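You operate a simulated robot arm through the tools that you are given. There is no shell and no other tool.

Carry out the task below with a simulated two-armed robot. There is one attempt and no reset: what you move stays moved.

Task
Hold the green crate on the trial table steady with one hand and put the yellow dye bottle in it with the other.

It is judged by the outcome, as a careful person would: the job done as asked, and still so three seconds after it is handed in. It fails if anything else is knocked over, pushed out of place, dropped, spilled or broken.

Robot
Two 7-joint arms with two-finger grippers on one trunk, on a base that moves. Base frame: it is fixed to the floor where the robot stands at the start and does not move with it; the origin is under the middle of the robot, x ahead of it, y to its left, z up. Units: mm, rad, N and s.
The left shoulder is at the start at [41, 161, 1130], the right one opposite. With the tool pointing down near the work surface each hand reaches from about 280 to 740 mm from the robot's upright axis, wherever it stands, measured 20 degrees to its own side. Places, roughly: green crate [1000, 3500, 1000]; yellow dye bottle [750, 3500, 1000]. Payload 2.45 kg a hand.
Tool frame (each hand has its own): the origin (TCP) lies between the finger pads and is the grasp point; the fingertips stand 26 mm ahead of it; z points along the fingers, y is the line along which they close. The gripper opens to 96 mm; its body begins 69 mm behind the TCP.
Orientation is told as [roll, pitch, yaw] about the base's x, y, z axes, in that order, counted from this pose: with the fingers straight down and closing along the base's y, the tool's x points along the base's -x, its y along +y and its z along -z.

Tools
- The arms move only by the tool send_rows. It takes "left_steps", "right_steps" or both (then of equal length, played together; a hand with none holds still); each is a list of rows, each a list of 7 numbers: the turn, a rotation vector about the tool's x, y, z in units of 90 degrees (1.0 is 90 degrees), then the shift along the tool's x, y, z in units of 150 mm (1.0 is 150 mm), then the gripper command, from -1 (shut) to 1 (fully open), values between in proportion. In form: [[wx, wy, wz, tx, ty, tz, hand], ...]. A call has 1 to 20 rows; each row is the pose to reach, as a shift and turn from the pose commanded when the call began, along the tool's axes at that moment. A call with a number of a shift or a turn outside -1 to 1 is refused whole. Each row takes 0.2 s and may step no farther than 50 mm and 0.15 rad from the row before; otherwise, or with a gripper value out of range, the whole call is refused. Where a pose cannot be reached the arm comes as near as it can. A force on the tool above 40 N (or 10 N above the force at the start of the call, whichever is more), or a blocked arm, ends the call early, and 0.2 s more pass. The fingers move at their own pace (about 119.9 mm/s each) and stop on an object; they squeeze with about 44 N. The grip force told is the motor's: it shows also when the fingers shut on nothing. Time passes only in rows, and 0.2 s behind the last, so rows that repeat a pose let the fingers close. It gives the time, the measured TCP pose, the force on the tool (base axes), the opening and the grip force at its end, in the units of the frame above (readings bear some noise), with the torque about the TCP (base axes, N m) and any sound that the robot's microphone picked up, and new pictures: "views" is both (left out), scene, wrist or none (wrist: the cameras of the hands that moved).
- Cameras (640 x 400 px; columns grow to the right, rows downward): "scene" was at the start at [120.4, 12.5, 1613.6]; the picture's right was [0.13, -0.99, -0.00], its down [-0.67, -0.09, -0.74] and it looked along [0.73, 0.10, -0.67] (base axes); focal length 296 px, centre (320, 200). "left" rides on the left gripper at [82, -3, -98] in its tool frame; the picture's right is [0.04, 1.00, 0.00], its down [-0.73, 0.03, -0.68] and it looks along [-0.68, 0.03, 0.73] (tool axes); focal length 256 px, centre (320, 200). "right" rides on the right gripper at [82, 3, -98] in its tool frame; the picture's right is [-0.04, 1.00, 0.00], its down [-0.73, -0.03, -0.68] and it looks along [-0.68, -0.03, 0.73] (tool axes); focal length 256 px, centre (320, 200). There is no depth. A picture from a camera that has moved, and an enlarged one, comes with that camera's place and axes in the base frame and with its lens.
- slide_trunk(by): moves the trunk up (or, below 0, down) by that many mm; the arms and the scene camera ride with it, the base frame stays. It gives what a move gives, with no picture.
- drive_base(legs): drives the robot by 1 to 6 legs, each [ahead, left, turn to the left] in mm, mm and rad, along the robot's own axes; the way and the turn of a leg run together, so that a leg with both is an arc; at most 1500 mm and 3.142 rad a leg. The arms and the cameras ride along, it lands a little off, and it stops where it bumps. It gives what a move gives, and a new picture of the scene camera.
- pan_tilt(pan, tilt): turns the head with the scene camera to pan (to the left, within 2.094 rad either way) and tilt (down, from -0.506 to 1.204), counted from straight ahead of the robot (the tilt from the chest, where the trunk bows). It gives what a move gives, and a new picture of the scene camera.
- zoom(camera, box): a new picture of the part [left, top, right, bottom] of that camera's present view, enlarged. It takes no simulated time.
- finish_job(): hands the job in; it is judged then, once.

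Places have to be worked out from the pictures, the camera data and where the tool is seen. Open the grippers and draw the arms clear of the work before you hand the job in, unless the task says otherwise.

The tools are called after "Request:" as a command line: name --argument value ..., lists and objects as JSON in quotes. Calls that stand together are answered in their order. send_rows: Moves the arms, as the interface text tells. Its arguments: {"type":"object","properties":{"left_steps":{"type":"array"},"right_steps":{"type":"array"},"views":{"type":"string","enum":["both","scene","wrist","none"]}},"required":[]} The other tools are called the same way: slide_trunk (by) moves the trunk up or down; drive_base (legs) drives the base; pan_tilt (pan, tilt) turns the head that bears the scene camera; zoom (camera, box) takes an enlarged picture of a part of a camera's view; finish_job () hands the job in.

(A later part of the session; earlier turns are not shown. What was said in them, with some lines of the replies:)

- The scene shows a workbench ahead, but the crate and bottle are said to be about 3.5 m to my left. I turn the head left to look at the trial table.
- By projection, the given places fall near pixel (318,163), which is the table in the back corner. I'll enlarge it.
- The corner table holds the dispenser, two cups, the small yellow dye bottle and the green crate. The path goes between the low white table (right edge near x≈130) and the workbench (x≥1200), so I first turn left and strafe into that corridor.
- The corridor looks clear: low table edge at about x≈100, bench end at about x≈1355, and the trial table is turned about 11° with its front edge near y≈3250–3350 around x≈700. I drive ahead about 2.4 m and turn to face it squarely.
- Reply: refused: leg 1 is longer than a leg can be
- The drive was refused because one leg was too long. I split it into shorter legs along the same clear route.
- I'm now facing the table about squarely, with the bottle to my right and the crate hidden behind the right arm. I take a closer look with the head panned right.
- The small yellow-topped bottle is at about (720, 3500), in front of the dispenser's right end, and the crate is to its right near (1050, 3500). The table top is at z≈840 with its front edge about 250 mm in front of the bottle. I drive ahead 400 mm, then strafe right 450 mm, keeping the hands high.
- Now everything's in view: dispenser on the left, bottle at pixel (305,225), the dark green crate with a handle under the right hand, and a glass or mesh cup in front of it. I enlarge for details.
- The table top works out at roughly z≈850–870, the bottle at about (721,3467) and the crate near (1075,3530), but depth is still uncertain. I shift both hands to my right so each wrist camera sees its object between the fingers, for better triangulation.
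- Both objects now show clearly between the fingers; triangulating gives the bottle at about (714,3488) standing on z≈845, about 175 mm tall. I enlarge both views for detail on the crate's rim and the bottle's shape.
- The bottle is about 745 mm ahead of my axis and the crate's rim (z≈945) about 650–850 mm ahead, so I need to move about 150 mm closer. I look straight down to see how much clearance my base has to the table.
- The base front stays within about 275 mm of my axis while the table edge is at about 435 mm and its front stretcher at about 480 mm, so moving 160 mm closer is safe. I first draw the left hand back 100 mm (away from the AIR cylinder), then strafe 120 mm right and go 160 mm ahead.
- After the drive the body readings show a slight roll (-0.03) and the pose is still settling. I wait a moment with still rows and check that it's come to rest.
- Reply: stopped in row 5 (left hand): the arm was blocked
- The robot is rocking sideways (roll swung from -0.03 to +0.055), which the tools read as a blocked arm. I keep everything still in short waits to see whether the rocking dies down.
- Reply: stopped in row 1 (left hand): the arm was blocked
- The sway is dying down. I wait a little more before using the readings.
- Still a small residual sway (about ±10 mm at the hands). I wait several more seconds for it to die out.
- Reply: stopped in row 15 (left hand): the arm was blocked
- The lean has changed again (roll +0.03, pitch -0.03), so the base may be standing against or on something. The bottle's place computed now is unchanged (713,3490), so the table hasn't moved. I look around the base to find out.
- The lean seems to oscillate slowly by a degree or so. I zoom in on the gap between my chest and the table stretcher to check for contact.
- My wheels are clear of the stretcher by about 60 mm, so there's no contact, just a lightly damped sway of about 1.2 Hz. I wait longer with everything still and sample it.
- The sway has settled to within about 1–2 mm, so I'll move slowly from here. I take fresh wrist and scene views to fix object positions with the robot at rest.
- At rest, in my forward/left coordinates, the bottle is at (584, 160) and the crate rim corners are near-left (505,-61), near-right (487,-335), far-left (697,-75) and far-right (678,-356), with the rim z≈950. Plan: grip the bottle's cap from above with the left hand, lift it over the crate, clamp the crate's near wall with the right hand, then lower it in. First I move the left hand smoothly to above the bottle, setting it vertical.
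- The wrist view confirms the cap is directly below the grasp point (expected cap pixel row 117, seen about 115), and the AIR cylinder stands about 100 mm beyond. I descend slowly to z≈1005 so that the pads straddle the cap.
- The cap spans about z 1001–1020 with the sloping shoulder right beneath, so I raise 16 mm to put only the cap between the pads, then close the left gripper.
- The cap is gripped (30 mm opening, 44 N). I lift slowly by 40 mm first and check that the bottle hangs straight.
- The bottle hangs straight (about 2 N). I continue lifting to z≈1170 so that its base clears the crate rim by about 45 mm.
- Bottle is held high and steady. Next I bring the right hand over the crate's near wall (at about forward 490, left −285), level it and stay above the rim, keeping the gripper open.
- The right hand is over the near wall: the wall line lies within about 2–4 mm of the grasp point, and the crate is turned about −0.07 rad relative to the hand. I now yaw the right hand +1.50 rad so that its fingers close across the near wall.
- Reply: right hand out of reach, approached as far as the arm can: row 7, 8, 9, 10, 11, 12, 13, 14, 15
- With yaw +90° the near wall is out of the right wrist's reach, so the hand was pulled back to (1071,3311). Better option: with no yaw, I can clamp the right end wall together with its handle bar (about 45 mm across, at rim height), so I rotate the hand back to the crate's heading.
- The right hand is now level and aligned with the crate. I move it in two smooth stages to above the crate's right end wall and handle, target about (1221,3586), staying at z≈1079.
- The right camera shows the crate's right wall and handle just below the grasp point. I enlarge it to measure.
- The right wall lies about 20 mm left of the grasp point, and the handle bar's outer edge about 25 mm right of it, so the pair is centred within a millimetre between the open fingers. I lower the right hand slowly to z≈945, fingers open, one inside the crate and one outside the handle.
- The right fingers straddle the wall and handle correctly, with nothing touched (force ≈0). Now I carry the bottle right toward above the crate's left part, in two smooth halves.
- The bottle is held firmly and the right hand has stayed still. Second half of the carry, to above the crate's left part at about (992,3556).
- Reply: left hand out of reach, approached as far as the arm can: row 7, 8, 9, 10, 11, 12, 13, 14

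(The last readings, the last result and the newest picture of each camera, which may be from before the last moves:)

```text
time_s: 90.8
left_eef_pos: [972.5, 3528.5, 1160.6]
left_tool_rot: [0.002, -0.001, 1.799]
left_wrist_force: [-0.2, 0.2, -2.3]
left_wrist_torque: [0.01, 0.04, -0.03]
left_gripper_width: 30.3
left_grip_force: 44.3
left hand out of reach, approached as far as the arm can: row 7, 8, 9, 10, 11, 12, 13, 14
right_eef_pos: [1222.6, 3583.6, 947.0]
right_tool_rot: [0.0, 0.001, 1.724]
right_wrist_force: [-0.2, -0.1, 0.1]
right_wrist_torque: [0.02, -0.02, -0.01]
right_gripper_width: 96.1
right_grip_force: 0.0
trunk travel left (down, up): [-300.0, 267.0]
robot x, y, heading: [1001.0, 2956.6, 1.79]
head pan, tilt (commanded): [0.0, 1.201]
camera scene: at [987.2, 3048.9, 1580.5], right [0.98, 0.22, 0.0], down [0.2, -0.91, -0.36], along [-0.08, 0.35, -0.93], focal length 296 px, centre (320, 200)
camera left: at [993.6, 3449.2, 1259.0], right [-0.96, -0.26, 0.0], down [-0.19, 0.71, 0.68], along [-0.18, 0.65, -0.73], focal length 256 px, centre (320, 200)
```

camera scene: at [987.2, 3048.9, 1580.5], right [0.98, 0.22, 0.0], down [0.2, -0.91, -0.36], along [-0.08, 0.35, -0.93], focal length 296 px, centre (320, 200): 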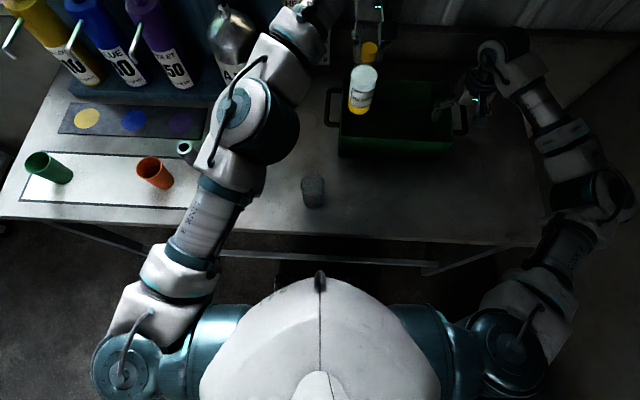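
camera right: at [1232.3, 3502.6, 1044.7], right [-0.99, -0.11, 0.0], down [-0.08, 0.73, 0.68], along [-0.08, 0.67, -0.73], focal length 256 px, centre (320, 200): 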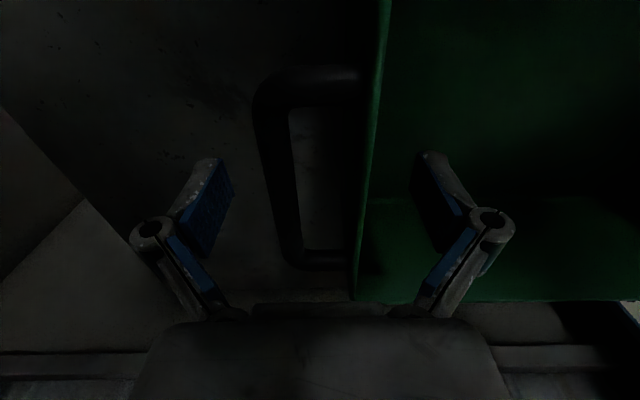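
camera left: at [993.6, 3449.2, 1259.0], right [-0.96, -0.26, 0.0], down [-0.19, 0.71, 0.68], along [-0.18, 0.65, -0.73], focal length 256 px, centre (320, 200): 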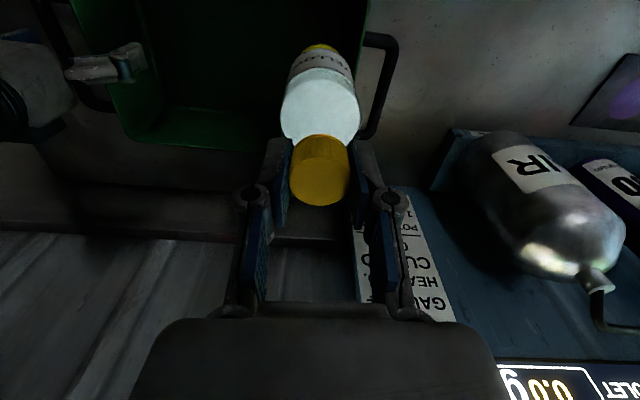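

The left arm reached its limit at (972,3528,1161), i.e. the bottle is over the crate's interior, about 10 mm inside the left wall; reach improves lower down so I'll shift it further in then. Now I clamp the crate's right wall and handle with the right hand, closing gently.

Request:
send_rows --right_steps '[[0, 0, 0, 0, -0.007, 0, 1], [0, 0, 0, 0, -0.015, 0, 1], [0, 0, 0, 0, -0.015, 0, 0.6], [0, 0, 0, 0, -0.015, 0, 0.3], [0, 0, 0, 0, -0.015, 0, 0.15], [0, 0, 0, 0, -0.015, 0, 0.05], [0, 0, 0, 0, -0.015, 0, 0.0], [0, 0, 0, 0, -0.015, 0, -0.05], [0, 0, 0, 0, -0.015, 0, -0.1], [0, 0, 0, 0, -0.015, 0, -0.2], [0, 0, 0, 0, -0.015, 0, -0.2]]' --views "both"

```text
time_s: 93.2
left_eef_pos: [974.0, 3528.8, 1161.4]
left_tool_rot: [0.001, -0.001, 1.799]
left_wrist_force: [0.4, -0.8, -3.1]
left_wrist_torque: [-0.03, 0.0, 0.02]
left_gripper_width: 30.0
left_grip_force: 44.1
right_eef_pos: [1225.5, 3584.5, 945.5]
right_tool_rot: [0.002, 0.0, 1.724]
right_wrist_force: [-2.7, 0.8, 1.4]
right_wrist_torque: [-0.45, 1.23, -0.32]
right_gripper_width: 45.9
right_grip_force: 44.1
trunk travel left (down, up): [-300.0, 267.0]
robot x, y, heading: [1002.6, 2957.0, 1.796]
head pan, tilt (commanded): [0.0, 1.201]
camera scene: at [987.9, 3049.4, 1580.5], right [0.98, 0.22, 0.0], down [0.2, -0.91, -0.36], along [-0.08, 0.35, -0.93], focal length 296 px, centre (320, 200)
camera right: at [1234.3, 3503.4, 1044.9], right [-0.99, -0.11, 0.0], down [-0.08, 0.73, 0.68], along [-0.08, 0.67, -0.73], focal length 256 px, centre (320, 200)
```

scene: 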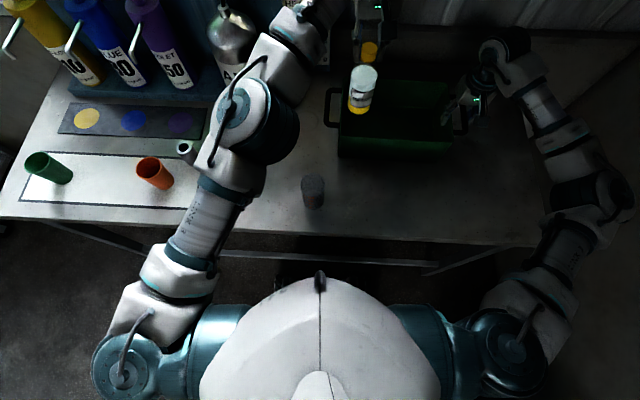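
right: 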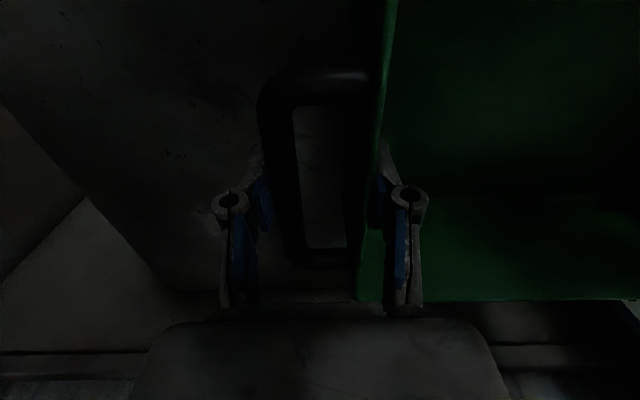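

The crate is clamped (46 mm opening, 44 N) without having moved noticeably. I lower the bottle slightly to z≈1135 while easing it 15 mm to the right, before it enters the crate.

Request:
send_rows --left_steps '[[0, 0, 0, 0, 0, 0.03, -1], [0, 0, 0, 0, -0.01, 0.08, -1], [0, 0, 0, 0, -0.03, 0.13, -1], [0, 0, 0, 0, -0.06, 0.16, -1], [0, 0, 0, 0, -0.09, 0.173, -1], [0, 0, 0, 0, -0.1, 0.173, -1], [0, 0, 0, 0, -0.1, 0.173, -1]]' --views "both"

```text
time_s: 94.8
left_eef_pos: [986.7, 3528.9, 1132.7]
left_tool_rot: [0.002, 0.0, 1.797]
left_wrist_force: [0.3, -0.8, -2.6]
left_wrist_torque: [0.05, -0.01, 0.0]
left_gripper_width: 30.5
left_grip_force: 44.2
right_eef_pos: [1225.3, 3585.2, 946.2]
right_tool_rot: [0.002, 0.001, 1.725]
right_wrist_force: [-0.6, 1.5, 3.2]
right_wrist_torque: [-0.11, 1.13, -0.51]
right_gripper_width: 45.4
right_grip_force: 44.0
trunk travel left (down, up): [-300.0, 267.0]
robot x, y, heading: [1001.8, 2957.3, 1.795]
head pan, tilt (commanded): [0.0, 1.201]
camera scene: at [988.3, 3049.2, 1580.6], right [0.98, 0.22, 0.0], down [0.2, -0.91, -0.36], along [-0.08, 0.35, -0.93], focal length 296 px, centre (320, 200)
camera left: at [1007.0, 3451.4, 1230.2], right [-0.96, -0.26, 0.0], down [-0.19, 0.71, 0.68], along [-0.18, 0.65, -0.73], focal length 256 px, centre (320, 200)
```

scene: 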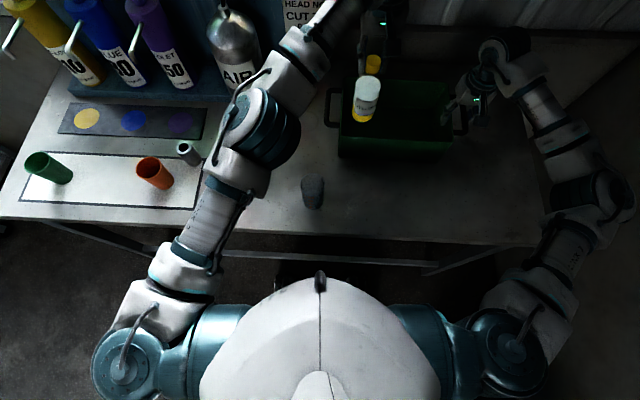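
left: 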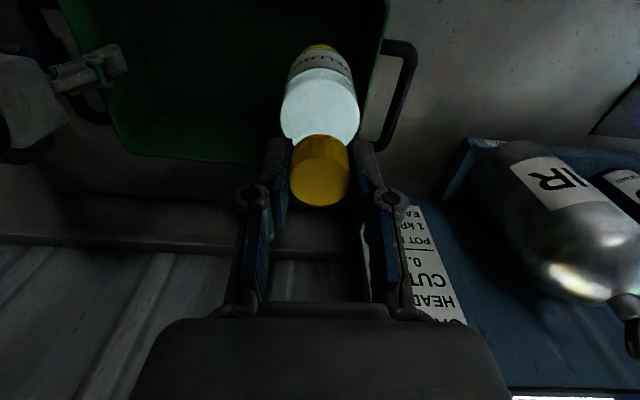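

The bottle is now about 24 mm inside the left wall and 32 mm inside the near wall. I lower it straight down to z≈1035, just above where its base should meet the crate floor.

Request:
send_rows --left_steps '[[0, 0, 0, 0, 0, 0.03, -1], [0, 0, 0, 0, 0, 0.09, -1], [0, 0, 0, 0, 0, 0.17, -1], [0, 0, 0, 0, 0, 0.26, -1], [0, 0, 0, 0, 0, 0.35, -1], [0, 0, 0, 0, 0, 0.44, -1], [0, 0, 0, 0, 0, 0.52, -1], [0, 0, 0, 0, 0, 0.58, -1], [0, 0, 0, 0, 0, 0.63, -1], [0, 0, 0, 0, 0, 0.65, -1], [0, 0, 0, 0, 0, 0.65, -1], [0, 0, 0, 0, 0, 0.65, -1]]' --views "both"

```text
time_s: 97.4
left_eef_pos: [985.8, 3528.0, 1033.4]
left_tool_rot: [0.003, 0.0, 1.799]
left_wrist_force: [0.7, -0.1, -3.1]
left_wrist_torque: [0.0, 0.01, -0.01]
left_gripper_width: 30.2
left_grip_force: 43.8
right_eef_pos: [1225.5, 3585.9, 945.5]
right_tool_rot: [0.001, 0.001, 1.726]
right_wrist_force: [-0.1, 1.8, 5.1]
right_wrist_torque: [-0.17, 1.09, -0.5]
right_gripper_width: 45.7
right_grip_force: 43.9
trunk travel left (down, up): [-300.0, 267.0]
robot x, y, heading: [1001.4, 2954.7, 1.795]
head pan, tilt (commanded): [0.0, 1.201]
camera scene: at [988.6, 3049.3, 1580.6], right [0.98, 0.22, 0.0], down [0.2, -0.91, -0.36], along [-0.08, 0.35, -0.93], focal length 296 px, centre (320, 200)
camera left: at [1006.6, 3448.8, 1131.8], right [-0.96, -0.26, 0.0], down [-0.19, 0.71, 0.68], along [-0.18, 0.65, -0.73], focal length 256 px, centre (320, 200)
```

scene: 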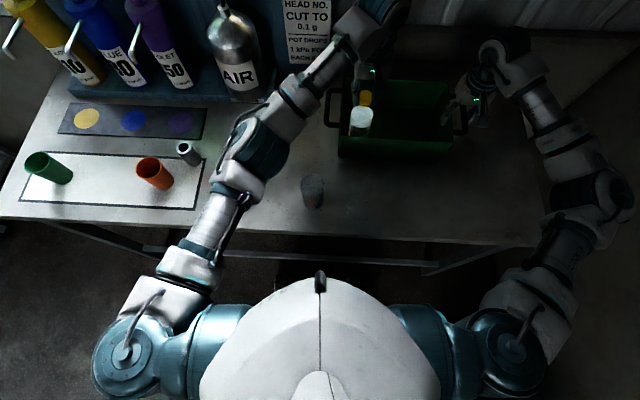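
left: 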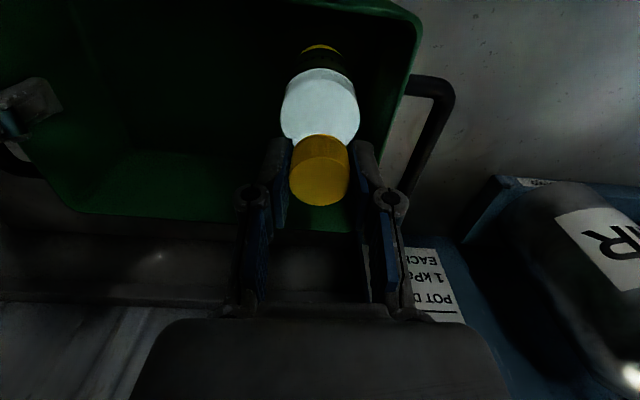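

The bottle is inside the crate, just above its floor. I creep down a few millimetres at a time, watching the wrist force for floor contact.

Request:
send_rows --left_steps '[[0, 0, 0, 0, 0, 0.01, -1], [0, 0, 0, 0, 0, 0.02, -1], [0, 0, 0, 0, 0, 0.03, -1], [0, 0, 0, 0, 0, 0.04, -1], [0, 0, 0, 0, 0, 0.04, -1]]' --views "none"

```text
time_s: 98.6
left_eef_pos: [985.6, 3528.6, 1027.9]
left_tool_rot: [0.002, 0.0, 1.799]
left_wrist_force: [0.1, -0.6, -3.0]
left_wrist_torque: [-0.03, 0.01, -0.01]
left_gripper_width: 30.1
left_grip_force: 44.3
right_eef_pos: [1224.4, 3584.8, 946.0]
right_tool_rot: [0.001, 0.0, 1.725]
right_wrist_force: [0.7, 3.1, 5.0]
right_wrist_torque: [-0.13, 1.14, -0.45]
right_gripper_width: 45.9
right_grip_force: 44.0
trunk travel left (down, up): [-300.0, 267.0]
robot x, y, heading: [999.9, 2955.6, 1.791]
head pan, tilt (commanded): [0.0, 1.201]
```

No contact yet (still −3 N, the bottle's weight). I continue creeping down 4 mm.

Request:
send_rows --left_steps '[[0, 0, 0, 0, 0, 0.007, -1], [0, 0, 0, 0, 0, 0.014, -1], [0, 0, 0, 0, 0, 0.02, -1], [0, 0, 0, 0, 0, 0.02, -1]]' --views "none"

```text
time_s: 99.6
left_eef_pos: [985.6, 3528.2, 1025.0]
left_tool_rot: [-0.001, -0.002, 1.798]
left_wrist_force: [-1.6, 0.8, 10.7]
left_wrist_torque: [-0.05, -0.06, -0.02]
left_gripper_width: 30.1
left_grip_force: 44.2
right_eef_pos: [1225.4, 3585.8, 947.0]
right_tool_rot: [0.002, 0.0, 1.723]
right_wrist_force: [0.2, 2.9, 0.3]
right_wrist_torque: [0.14, 1.17, -0.74]
right_gripper_width: 45.9
right_grip_force: 44.1
trunk travel left (down, up): [-300.0, 267.0]
robot x, y, heading: [1003.9, 2956.8, 1.789]
head pan, tilt (commanded): [0.0, 1.201]
```

The bottle has met the crate floor (force +10.7 N at z≈1025). I ease up about 1 mm to relieve the press, then open the left gripper.

Request:
send_rows --left_steps '[[0, 0, 0, 0, 0, -0.006, -1], [0, 0, 0, 0, 0, -0.006, -1], [0, 0, 0, 0, 0, -0.006, -0.3], [0, 0, 0, 0, 0, -0.006, -0.1], [0, 0, 0, 0, 0, -0.006, 0.1], [0, 0, 0, 0, 0, -0.006, 0.4], [0, 0, 0, 0, 0, -0.006, 0.7], [0, 0, 0, 0, 0, -0.006, 0.7]]' --views "both"

```text
time_s: 101.4
left_eef_pos: [987.4, 3528.3, 1025.6]
left_tool_rot: [0.003, -0.001, 1.796]
left_wrist_force: [0.3, -0.2, -0.3]
left_wrist_torque: [0.01, -0.02, -0.01]
left_gripper_width: 81.6
left_grip_force: 0.0
right_eef_pos: [1225.9, 3584.2, 945.8]
right_tool_rot: [0.003, -0.001, 1.723]
right_wrist_force: [0.4, 0.0, 2.6]
right_wrist_torque: [-0.25, 1.14, -0.39]
right_gripper_width: 45.9
right_grip_force: 44.1
trunk travel left (down, up): [-300.0, 267.0]
robot x, y, heading: [999.9, 2954.6, 1.8]
head pan, tilt (commanded): [0.0, 1.201]
camera scene: at [988.9, 3048.8, 1580.6], right [0.98, 0.22, 0.0], down [0.2, -0.91, -0.36], along [-0.08, 0.35, -0.93], focal length 296 px, centre (320, 200)
camera left: at [1007.2, 3449.3, 1123.5], right [-0.96, -0.26, 0.0], down [-0.19, 0.71, 0.68], along [-0.18, 0.65, -0.73], focal length 256 px, centre (320, 200)
```

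scene: 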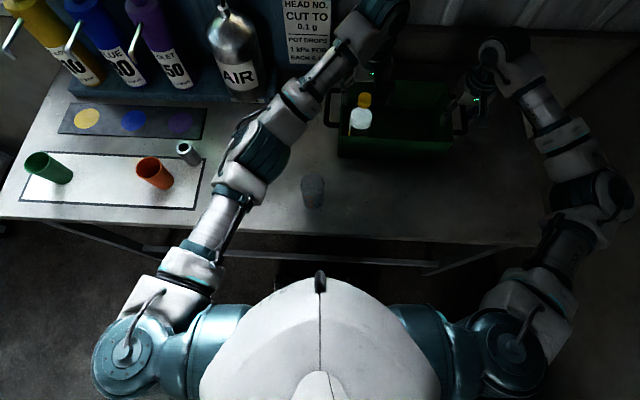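
left: 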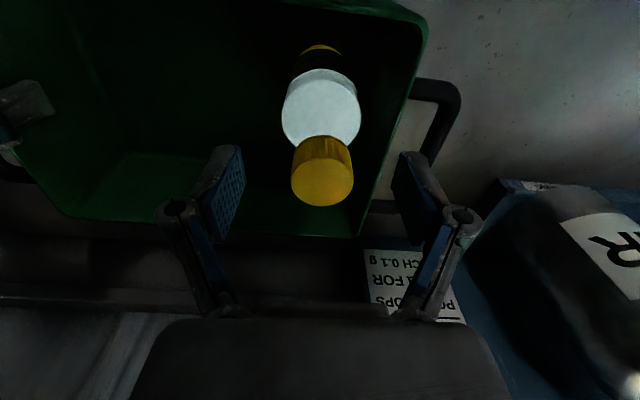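

The bottle stands upright inside the crate and the fingers are clear. I raise the left hand straight up while the right hand still holds the crate.

Request:
send_rows --left_steps '[[0, 0, 0, 0, 0, -0.02, 0.7], [0, 0, 0, 0, 0, -0.07, 0.7], [0, 0, 0, 0, 0, -0.15, 0.7], [0, 0, 0, 0, 0, -0.24, 0.7], [0, 0, 0, 0, 0, -0.34, 0.7], [0, 0, 0, 0, 0, -0.44, 0.7], [0, 0, 0, 0, 0, -0.53, 0.7], [0, 0, 0, 0, 0, -0.58, 0.7], [0, 0, 0, 0, 0, -0.6, 0.7], [0, 0, 0, 0, 0, -0.6, 0.7]]' --views "both"

```text
time_s: 103.6
left_eef_pos: [986.8, 3529.4, 1114.0]
left_tool_rot: [0.002, 0.001, 1.797]
left_wrist_force: [-0.3, -0.4, -0.5]
left_wrist_torque: [-0.01, 0.0, 0.01]
left_gripper_width: 81.5
left_grip_force: 0.0
right_eef_pos: [1225.6, 3586.4, 945.9]
right_tool_rot: [0.001, -0.001, 1.723]
right_wrist_force: [0.5, 1.1, 1.3]
right_wrist_torque: [-0.12, 1.12, -0.41]
right_gripper_width: 45.6
right_grip_force: 44.0
trunk travel left (down, up): [-300.0, 267.0]
robot x, y, heading: [1001.9, 2951.1, 1.789]
head pan, tilt (commanded): [0.0, 1.201]
camera scene: at [988.8, 3049.0, 1580.6], right [0.98, 0.22, 0.0], down [0.2, -0.91, -0.36], along [-0.08, 0.35, -0.93], focal length 296 px, centre (320, 200)
camera left: at [1007.2, 3449.7, 1213.9], right [-0.96, -0.26, 0.0], down [-0.19, 0.71, 0.68], along [-0.18, 0.65, -0.73], focal length 256 px, centre (320, 200)
```

scene: 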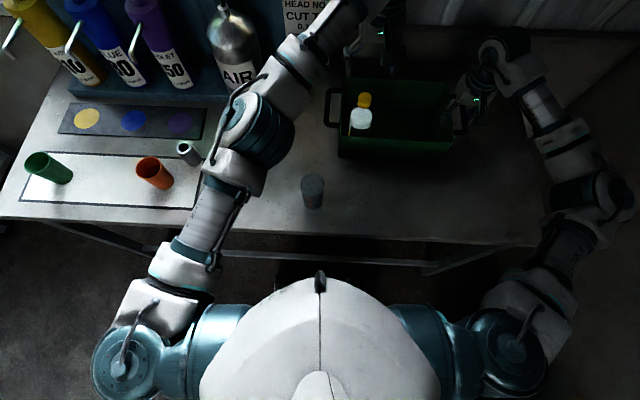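
left: 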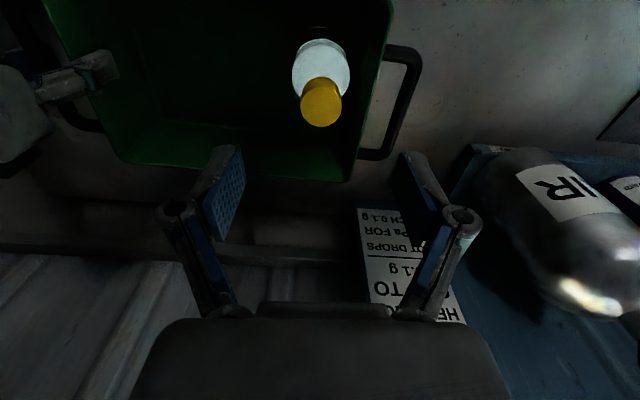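

The bottle stands freely. I draw the left hand back and to the left, well clear of the crate.

Request:
send_rows --left_steps '[[0, 0, 0, 0.02, 0.016, 0, 0.7], [0, 0, 0, 0.07, 0.056, 0, 0.7], [0, 0, 0, 0.15, 0.12, 0, 0.7], [0, 0, 0, 0.25, 0.2, 0, 0.7], [0, 0, 0, 0.36, 0.29, 0, 0.7], [0, 0, 0, 0.48, 0.39, 0, 0.7], [0, 0, 0, 0.6, 0.49, 0, 0.8], [0, 0, 0, 0.71, 0.58, 0, 0.9], [0, 0, 0, 0.8, 0.66, 0, 1], [0, 0, 0, 0.86, 0.72, 0, 1], [0, 0, 0, 0.9, 0.75, 0, 1], [0, 0, 0, 0.9, 0.75, 0, 1], [0, 0, 0, 0.9, 0.75, 0, 1]]' --views "scene"

```text
time_s: 106.4
left_eef_pos: [905.1, 3369.5, 1114.5]
left_tool_rot: [0.002, 0.0, 1.799]
left_wrist_force: [0.7, -0.3, -0.6]
left_wrist_torque: [-0.02, -0.02, -0.01]
left_gripper_width: 95.8
left_grip_force: 0.1
right_eef_pos: [1224.9, 3585.5, 946.7]
right_tool_rot: [0.003, -0.001, 1.726]
right_wrist_force: [0.1, 2.2, 1.1]
right_wrist_torque: [-0.04, 1.05, -0.5]
right_gripper_width: 45.8
right_grip_force: 44.0
trunk travel left (down, up): [-300.0, 267.0]
robot x, y, heading: [1004.2, 2956.9, 1.792]
head pan, tilt (commanded): [0.0, 1.201]
camera scene: at [987.3, 3048.3, 1580.6], right [0.98, 0.22, 0.0], down [0.2, -0.91, -0.36], along [-0.08, 0.35, -0.93], focal length 296 px, centre (320, 200)
```

scene: 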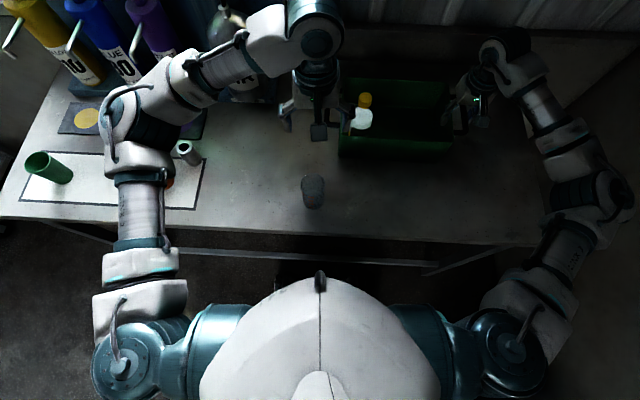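

The left hand is clear. Now I open the right gripper gently and check that the crate stays put.

Request:
send_rows --right_steps '[[0, 0, 0, 0, 0, 0, -0.04], [0, 0, 0, 0, 0, 0, 0.05], [0, 0, 0, 0, 0, 0, 0.2], [0, 0, 0, 0, 0, 0, 0.5], [0, 0, 0, 0, 0, 0, 0.8], [0, 0, 0, 0, 0, 0, 1], [0, 0, 0, 0, 0, 0, 1]]' --views "wrist"

```text
time_s: 108.0
left_eef_pos: [905.8, 3369.8, 1113.9]
left_tool_rot: [0.002, 0.0, 1.799]
left_wrist_force: [-0.2, 1.1, 0.1]
left_wrist_torque: [-0.01, -0.01, -0.01]
left_gripper_width: 96.1
left_grip_force: 0.0
right_eef_pos: [1225.9, 3585.0, 946.2]
right_tool_rot: [0.004, 0.001, 1.723]
right_wrist_force: [0.4, -0.1, 0.7]
right_wrist_torque: [0.0, -0.01, 0.03]
right_gripper_width: 95.7
right_grip_force: 0.2
trunk travel left (down, up): [-300.0, 267.0]
robot x, y, heading: [1005.4, 2954.3, 1.792]
head pan, tilt (commanded): [0.0, 1.201]
camera right: at [1234.6, 3503.2, 1044.8], right [-0.99, -0.11, 0.0], down [-0.08, 0.73, 0.68], along [-0.08, 0.67, -0.73], focal length 256 px, centre (320, 200)
```

right: 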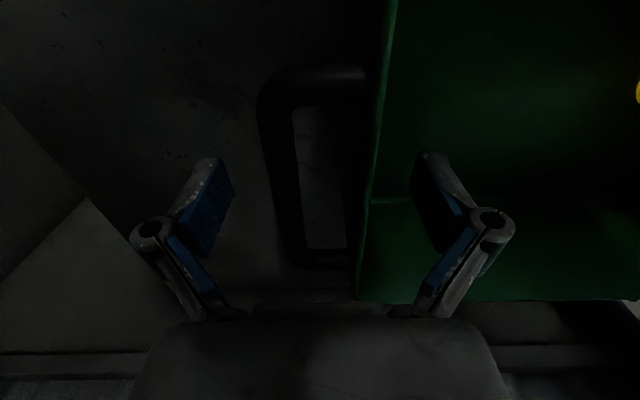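

The right fingers are fully open on both sides with no contact force. I raise the right hand straight up 135 mm.

Request:
send_rows --right_steps '[[0, 0, 0, 0, 0, -0.03, 1], [0, 0, 0, 0, 0, -0.1, 1], [0, 0, 0, 0, 0, -0.2, 1], [0, 0, 0, 0, 0, -0.32, 1], [0, 0, 0, 0, 0, -0.45, 1], [0, 0, 0, 0, 0, -0.58, 1], [0, 0, 0, 0, 0, -0.7, 1], [0, 0, 0, 0, 0, -0.8, 1], [0, 0, 0, 0, 0, -0.87, 1], [0, 0, 0, 0, 0, -0.9, 1], [0, 0, 0, 0, 0, -0.9, 1]]' --views "both"

```text
time_s: 110.4
left_eef_pos: [905.8, 3370.1, 1113.4]
left_tool_rot: [0.001, 0.001, 1.798]
left_wrist_force: [-0.1, -0.3, -0.1]
left_wrist_torque: [-0.03, 0.0, 0.0]
left_gripper_width: 96.1
left_grip_force: 0.1
right_eef_pos: [1225.1, 3585.1, 1080.6]
right_tool_rot: [0.002, 0.002, 1.724]
right_wrist_force: [0.3, 0.5, -0.6]
right_wrist_torque: [-0.01, -0.02, -0.01]
right_gripper_width: 96.1
right_grip_force: 0.0
trunk travel left (down, up): [-300.0, 267.0]
robot x, y, heading: [1002.2, 2960.7, 1.794]
head pan, tilt (commanded): [0.0, 1.201]
camera scene: at [986.6, 3048.3, 1580.6], right [0.98, 0.22, 0.0], down [0.2, -0.91, -0.36], along [-0.08, 0.35, -0.93], focal length 296 px, centre (320, 200)
camera right: at [1234.0, 3503.8, 1179.9], right [-0.99, -0.11, 0.0], down [-0.08, 0.73, 0.68], along [-0.08, 0.67, -0.73], focal length 256 px, centre (320, 200)
```

scene: 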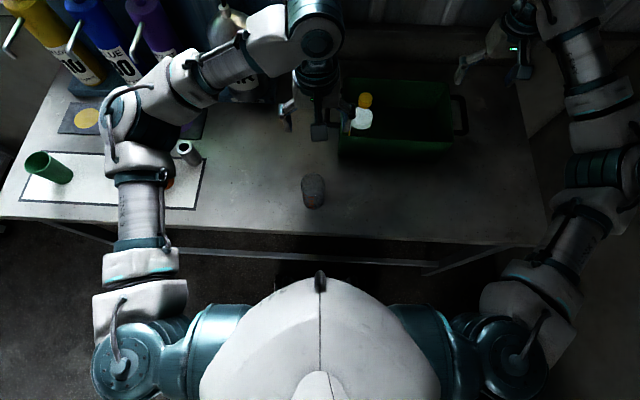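
right: 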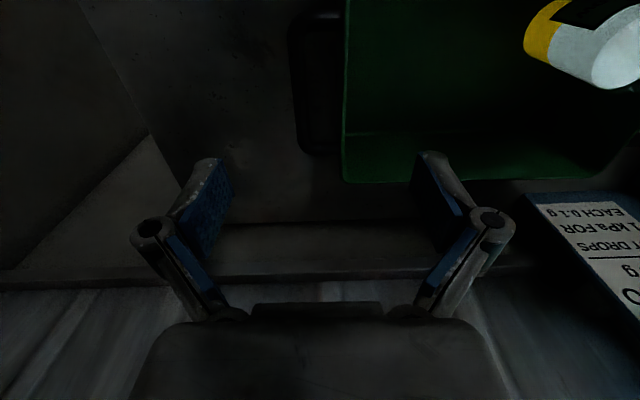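

The crate and bottle stand undisturbed. I draw both hands further clear: right hand back toward me and left hand to the left.

Request:
send_rows --left_steps '[[0, 0, 0, 0.01, 0.02, 0, 1], [0, 0, 0, 0.03, 0.07, 0, 1], [0, 0, 0, 0.06, 0.15, 0, 1], [0, 0, 0, 0.1, 0.25, 0, 1], [0, 0, 0, 0.14, 0.36, 0, 1], [0, 0, 0, 0.18, 0.47, 0, 1], [0, 0, 0, 0.22, 0.56, 0, 1], [0, 0, 0, 0.25, 0.63, 0, 1], [0, 0, 0, 0.27, 0.68, 0, 1], [0, 0, 0, 0.28, 0.7, 0, 1], [0, 0, 0, 0.28, 0.7, 0, 1], [0, 0, 0, 0.28, 0.7, 0, 1]]' --right_steps '[[0, 0, 0, 0.03, -0.01, -0.01, 1], [0, 0, 0, 0.09, -0.02, -0.03, 1], [0, 0, 0, 0.19, -0.04, -0.06, 1], [0, 0, 0, 0.31, -0.06, -0.09, 1], [0, 0, 0, 0.45, -0.09, -0.13, 1], [0, 0, 0, 0.59, -0.12, -0.17, 1], [0, 0, 0, 0.71, -0.14, -0.2, 1], [0, 0, 0, 0.81, -0.16, -0.23, 1], [0, 0, 0, 0.87, -0.17, -0.24, 1], [0, 0, 0, 0.9, -0.18, -0.25, 1], [0, 0, 0, 0.9, -0.18, -0.25, 1], [0, 0, 0, 0.9, -0.18, -0.25, 1]]' --views "both"

```text
time_s: 113.0
left_eef_pos: [813.6, 3305.3, 1115.8]
left_tool_rot: [0.002, 0.001, 1.798]
left_wrist_force: [0.0, 0.0, 0.0]
left_wrist_torque: [0.0, -0.02, 0.0]
left_gripper_width: 96.2
left_grip_force: 0.1
right_eef_pos: [1271.7, 3457.1, 1120.1]
right_tool_rot: [0.002, 0.0, 1.724]
right_wrist_force: [0.8, 0.4, 0.4]
right_wrist_torque: [0.0, 0.01, 0.02]
right_gripper_width: 96.3
right_grip_force: 0.0
trunk travel left (down, up): [-300.0, 267.0]
robot x, y, heading: [1002.1, 2960.1, 1.786]
head pan, tilt (commanded): [0.0, 1.201]
camera scene: at [986.2, 3046.9, 1580.6], right [0.98, 0.22, 0.0], down [0.2, -0.91, -0.36], along [-0.08, 0.35, -0.93], focal length 296 px, centre (320, 200)
camera right: at [1280.9, 3374.2, 1218.0], right [-0.99, -0.11, 0.0], down [-0.08, 0.73, 0.68], along [-0.08, 0.67, -0.73], focal length 256 px, centre (320, 200)
camera left: at [834.8, 3227.4, 1213.8], right [-0.96, -0.26, 0.0], down [-0.19, 0.71, 0.68], along [-0.18, 0.65, -0.73], focal length 256 px, centre (320, 200)
```

scene: 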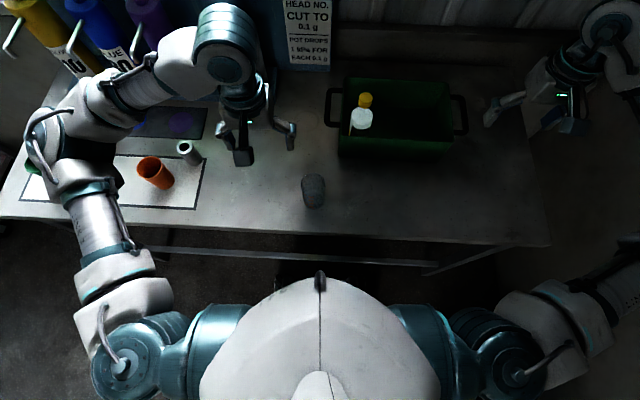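
right: 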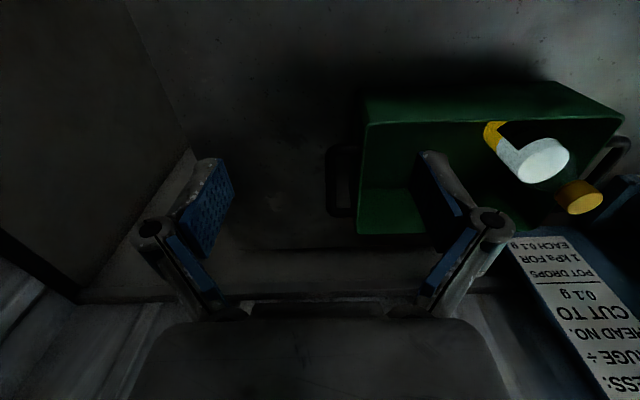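
left: 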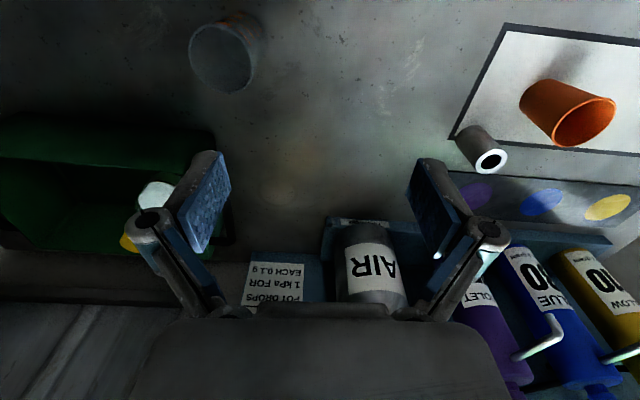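

The bottle stands in the crate, the crate is where it was, and the cups, beaker and dispenser look undisturbed. I zoom in for a final check before handing in.

Request:
zoom --camera "scene" --box '[300, 60, 490, 180]'

Request:
zoom --camera "scene" --box '[0, 100, 340, 260]'

```text
3.33 times, centred on (395, 120) of scene
camera zoom: at [986.2, 3046.9, 1580.6], right [0.98, 0.22, 0.0], down [0.2, -0.91, -0.36], along [-0.08, 0.35, -0.93], focal length 986 px, centre (70, 467)
```

zoom: 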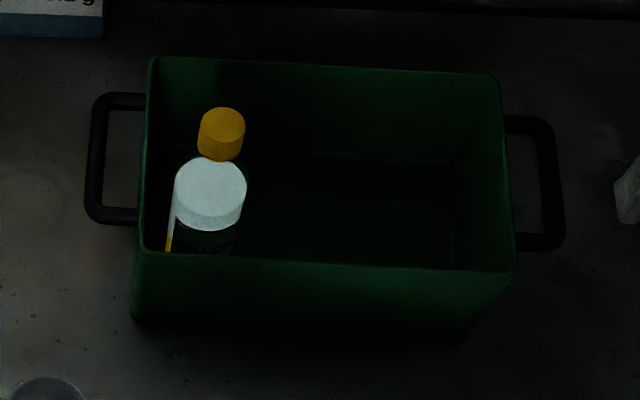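

```text
1.88 times, centred on (170, 180) of scene
camera zoom: at [986.2, 3046.9, 1580.6], right [0.98, 0.22, 0.0], down [0.2, -0.91, -0.36], along [-0.08, 0.35, -0.93], focal length 557 px, centre (602, 238)
```

zoom: 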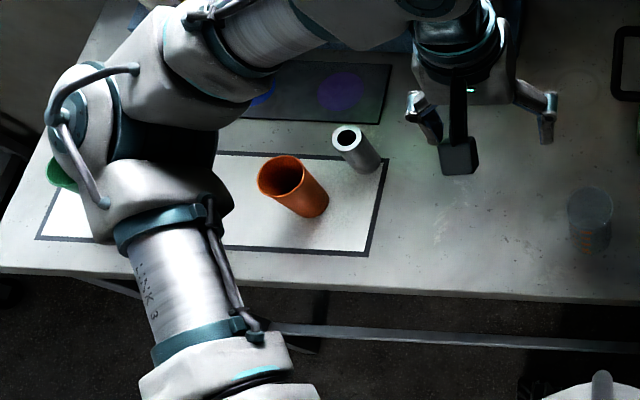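

The bottle stands upright in the crate, everything else is in place, both grippers are open and the arms are clear. I hand the job in.

Request:
finish_job

```text
The job is handed in.
```

The yellow dye bottle is standing upright in the green crate, and the job is handed in. The robot's right hand held the crate by its end wall and handle while the left lowered the bottle onto the crate floor and let go.

In the last pictures the crate was still in its place, and the cups, beaker and dispenser looked undisturbed, though part of the green cup was hidden behind the arm. Both grippers were open and drawn clear before I handed in.

The robot swayed sideways for about 20 seconds after its last drive up to the table. I waited for that to settle before going near the bottle and crate, and saw nothing disturbed by it.
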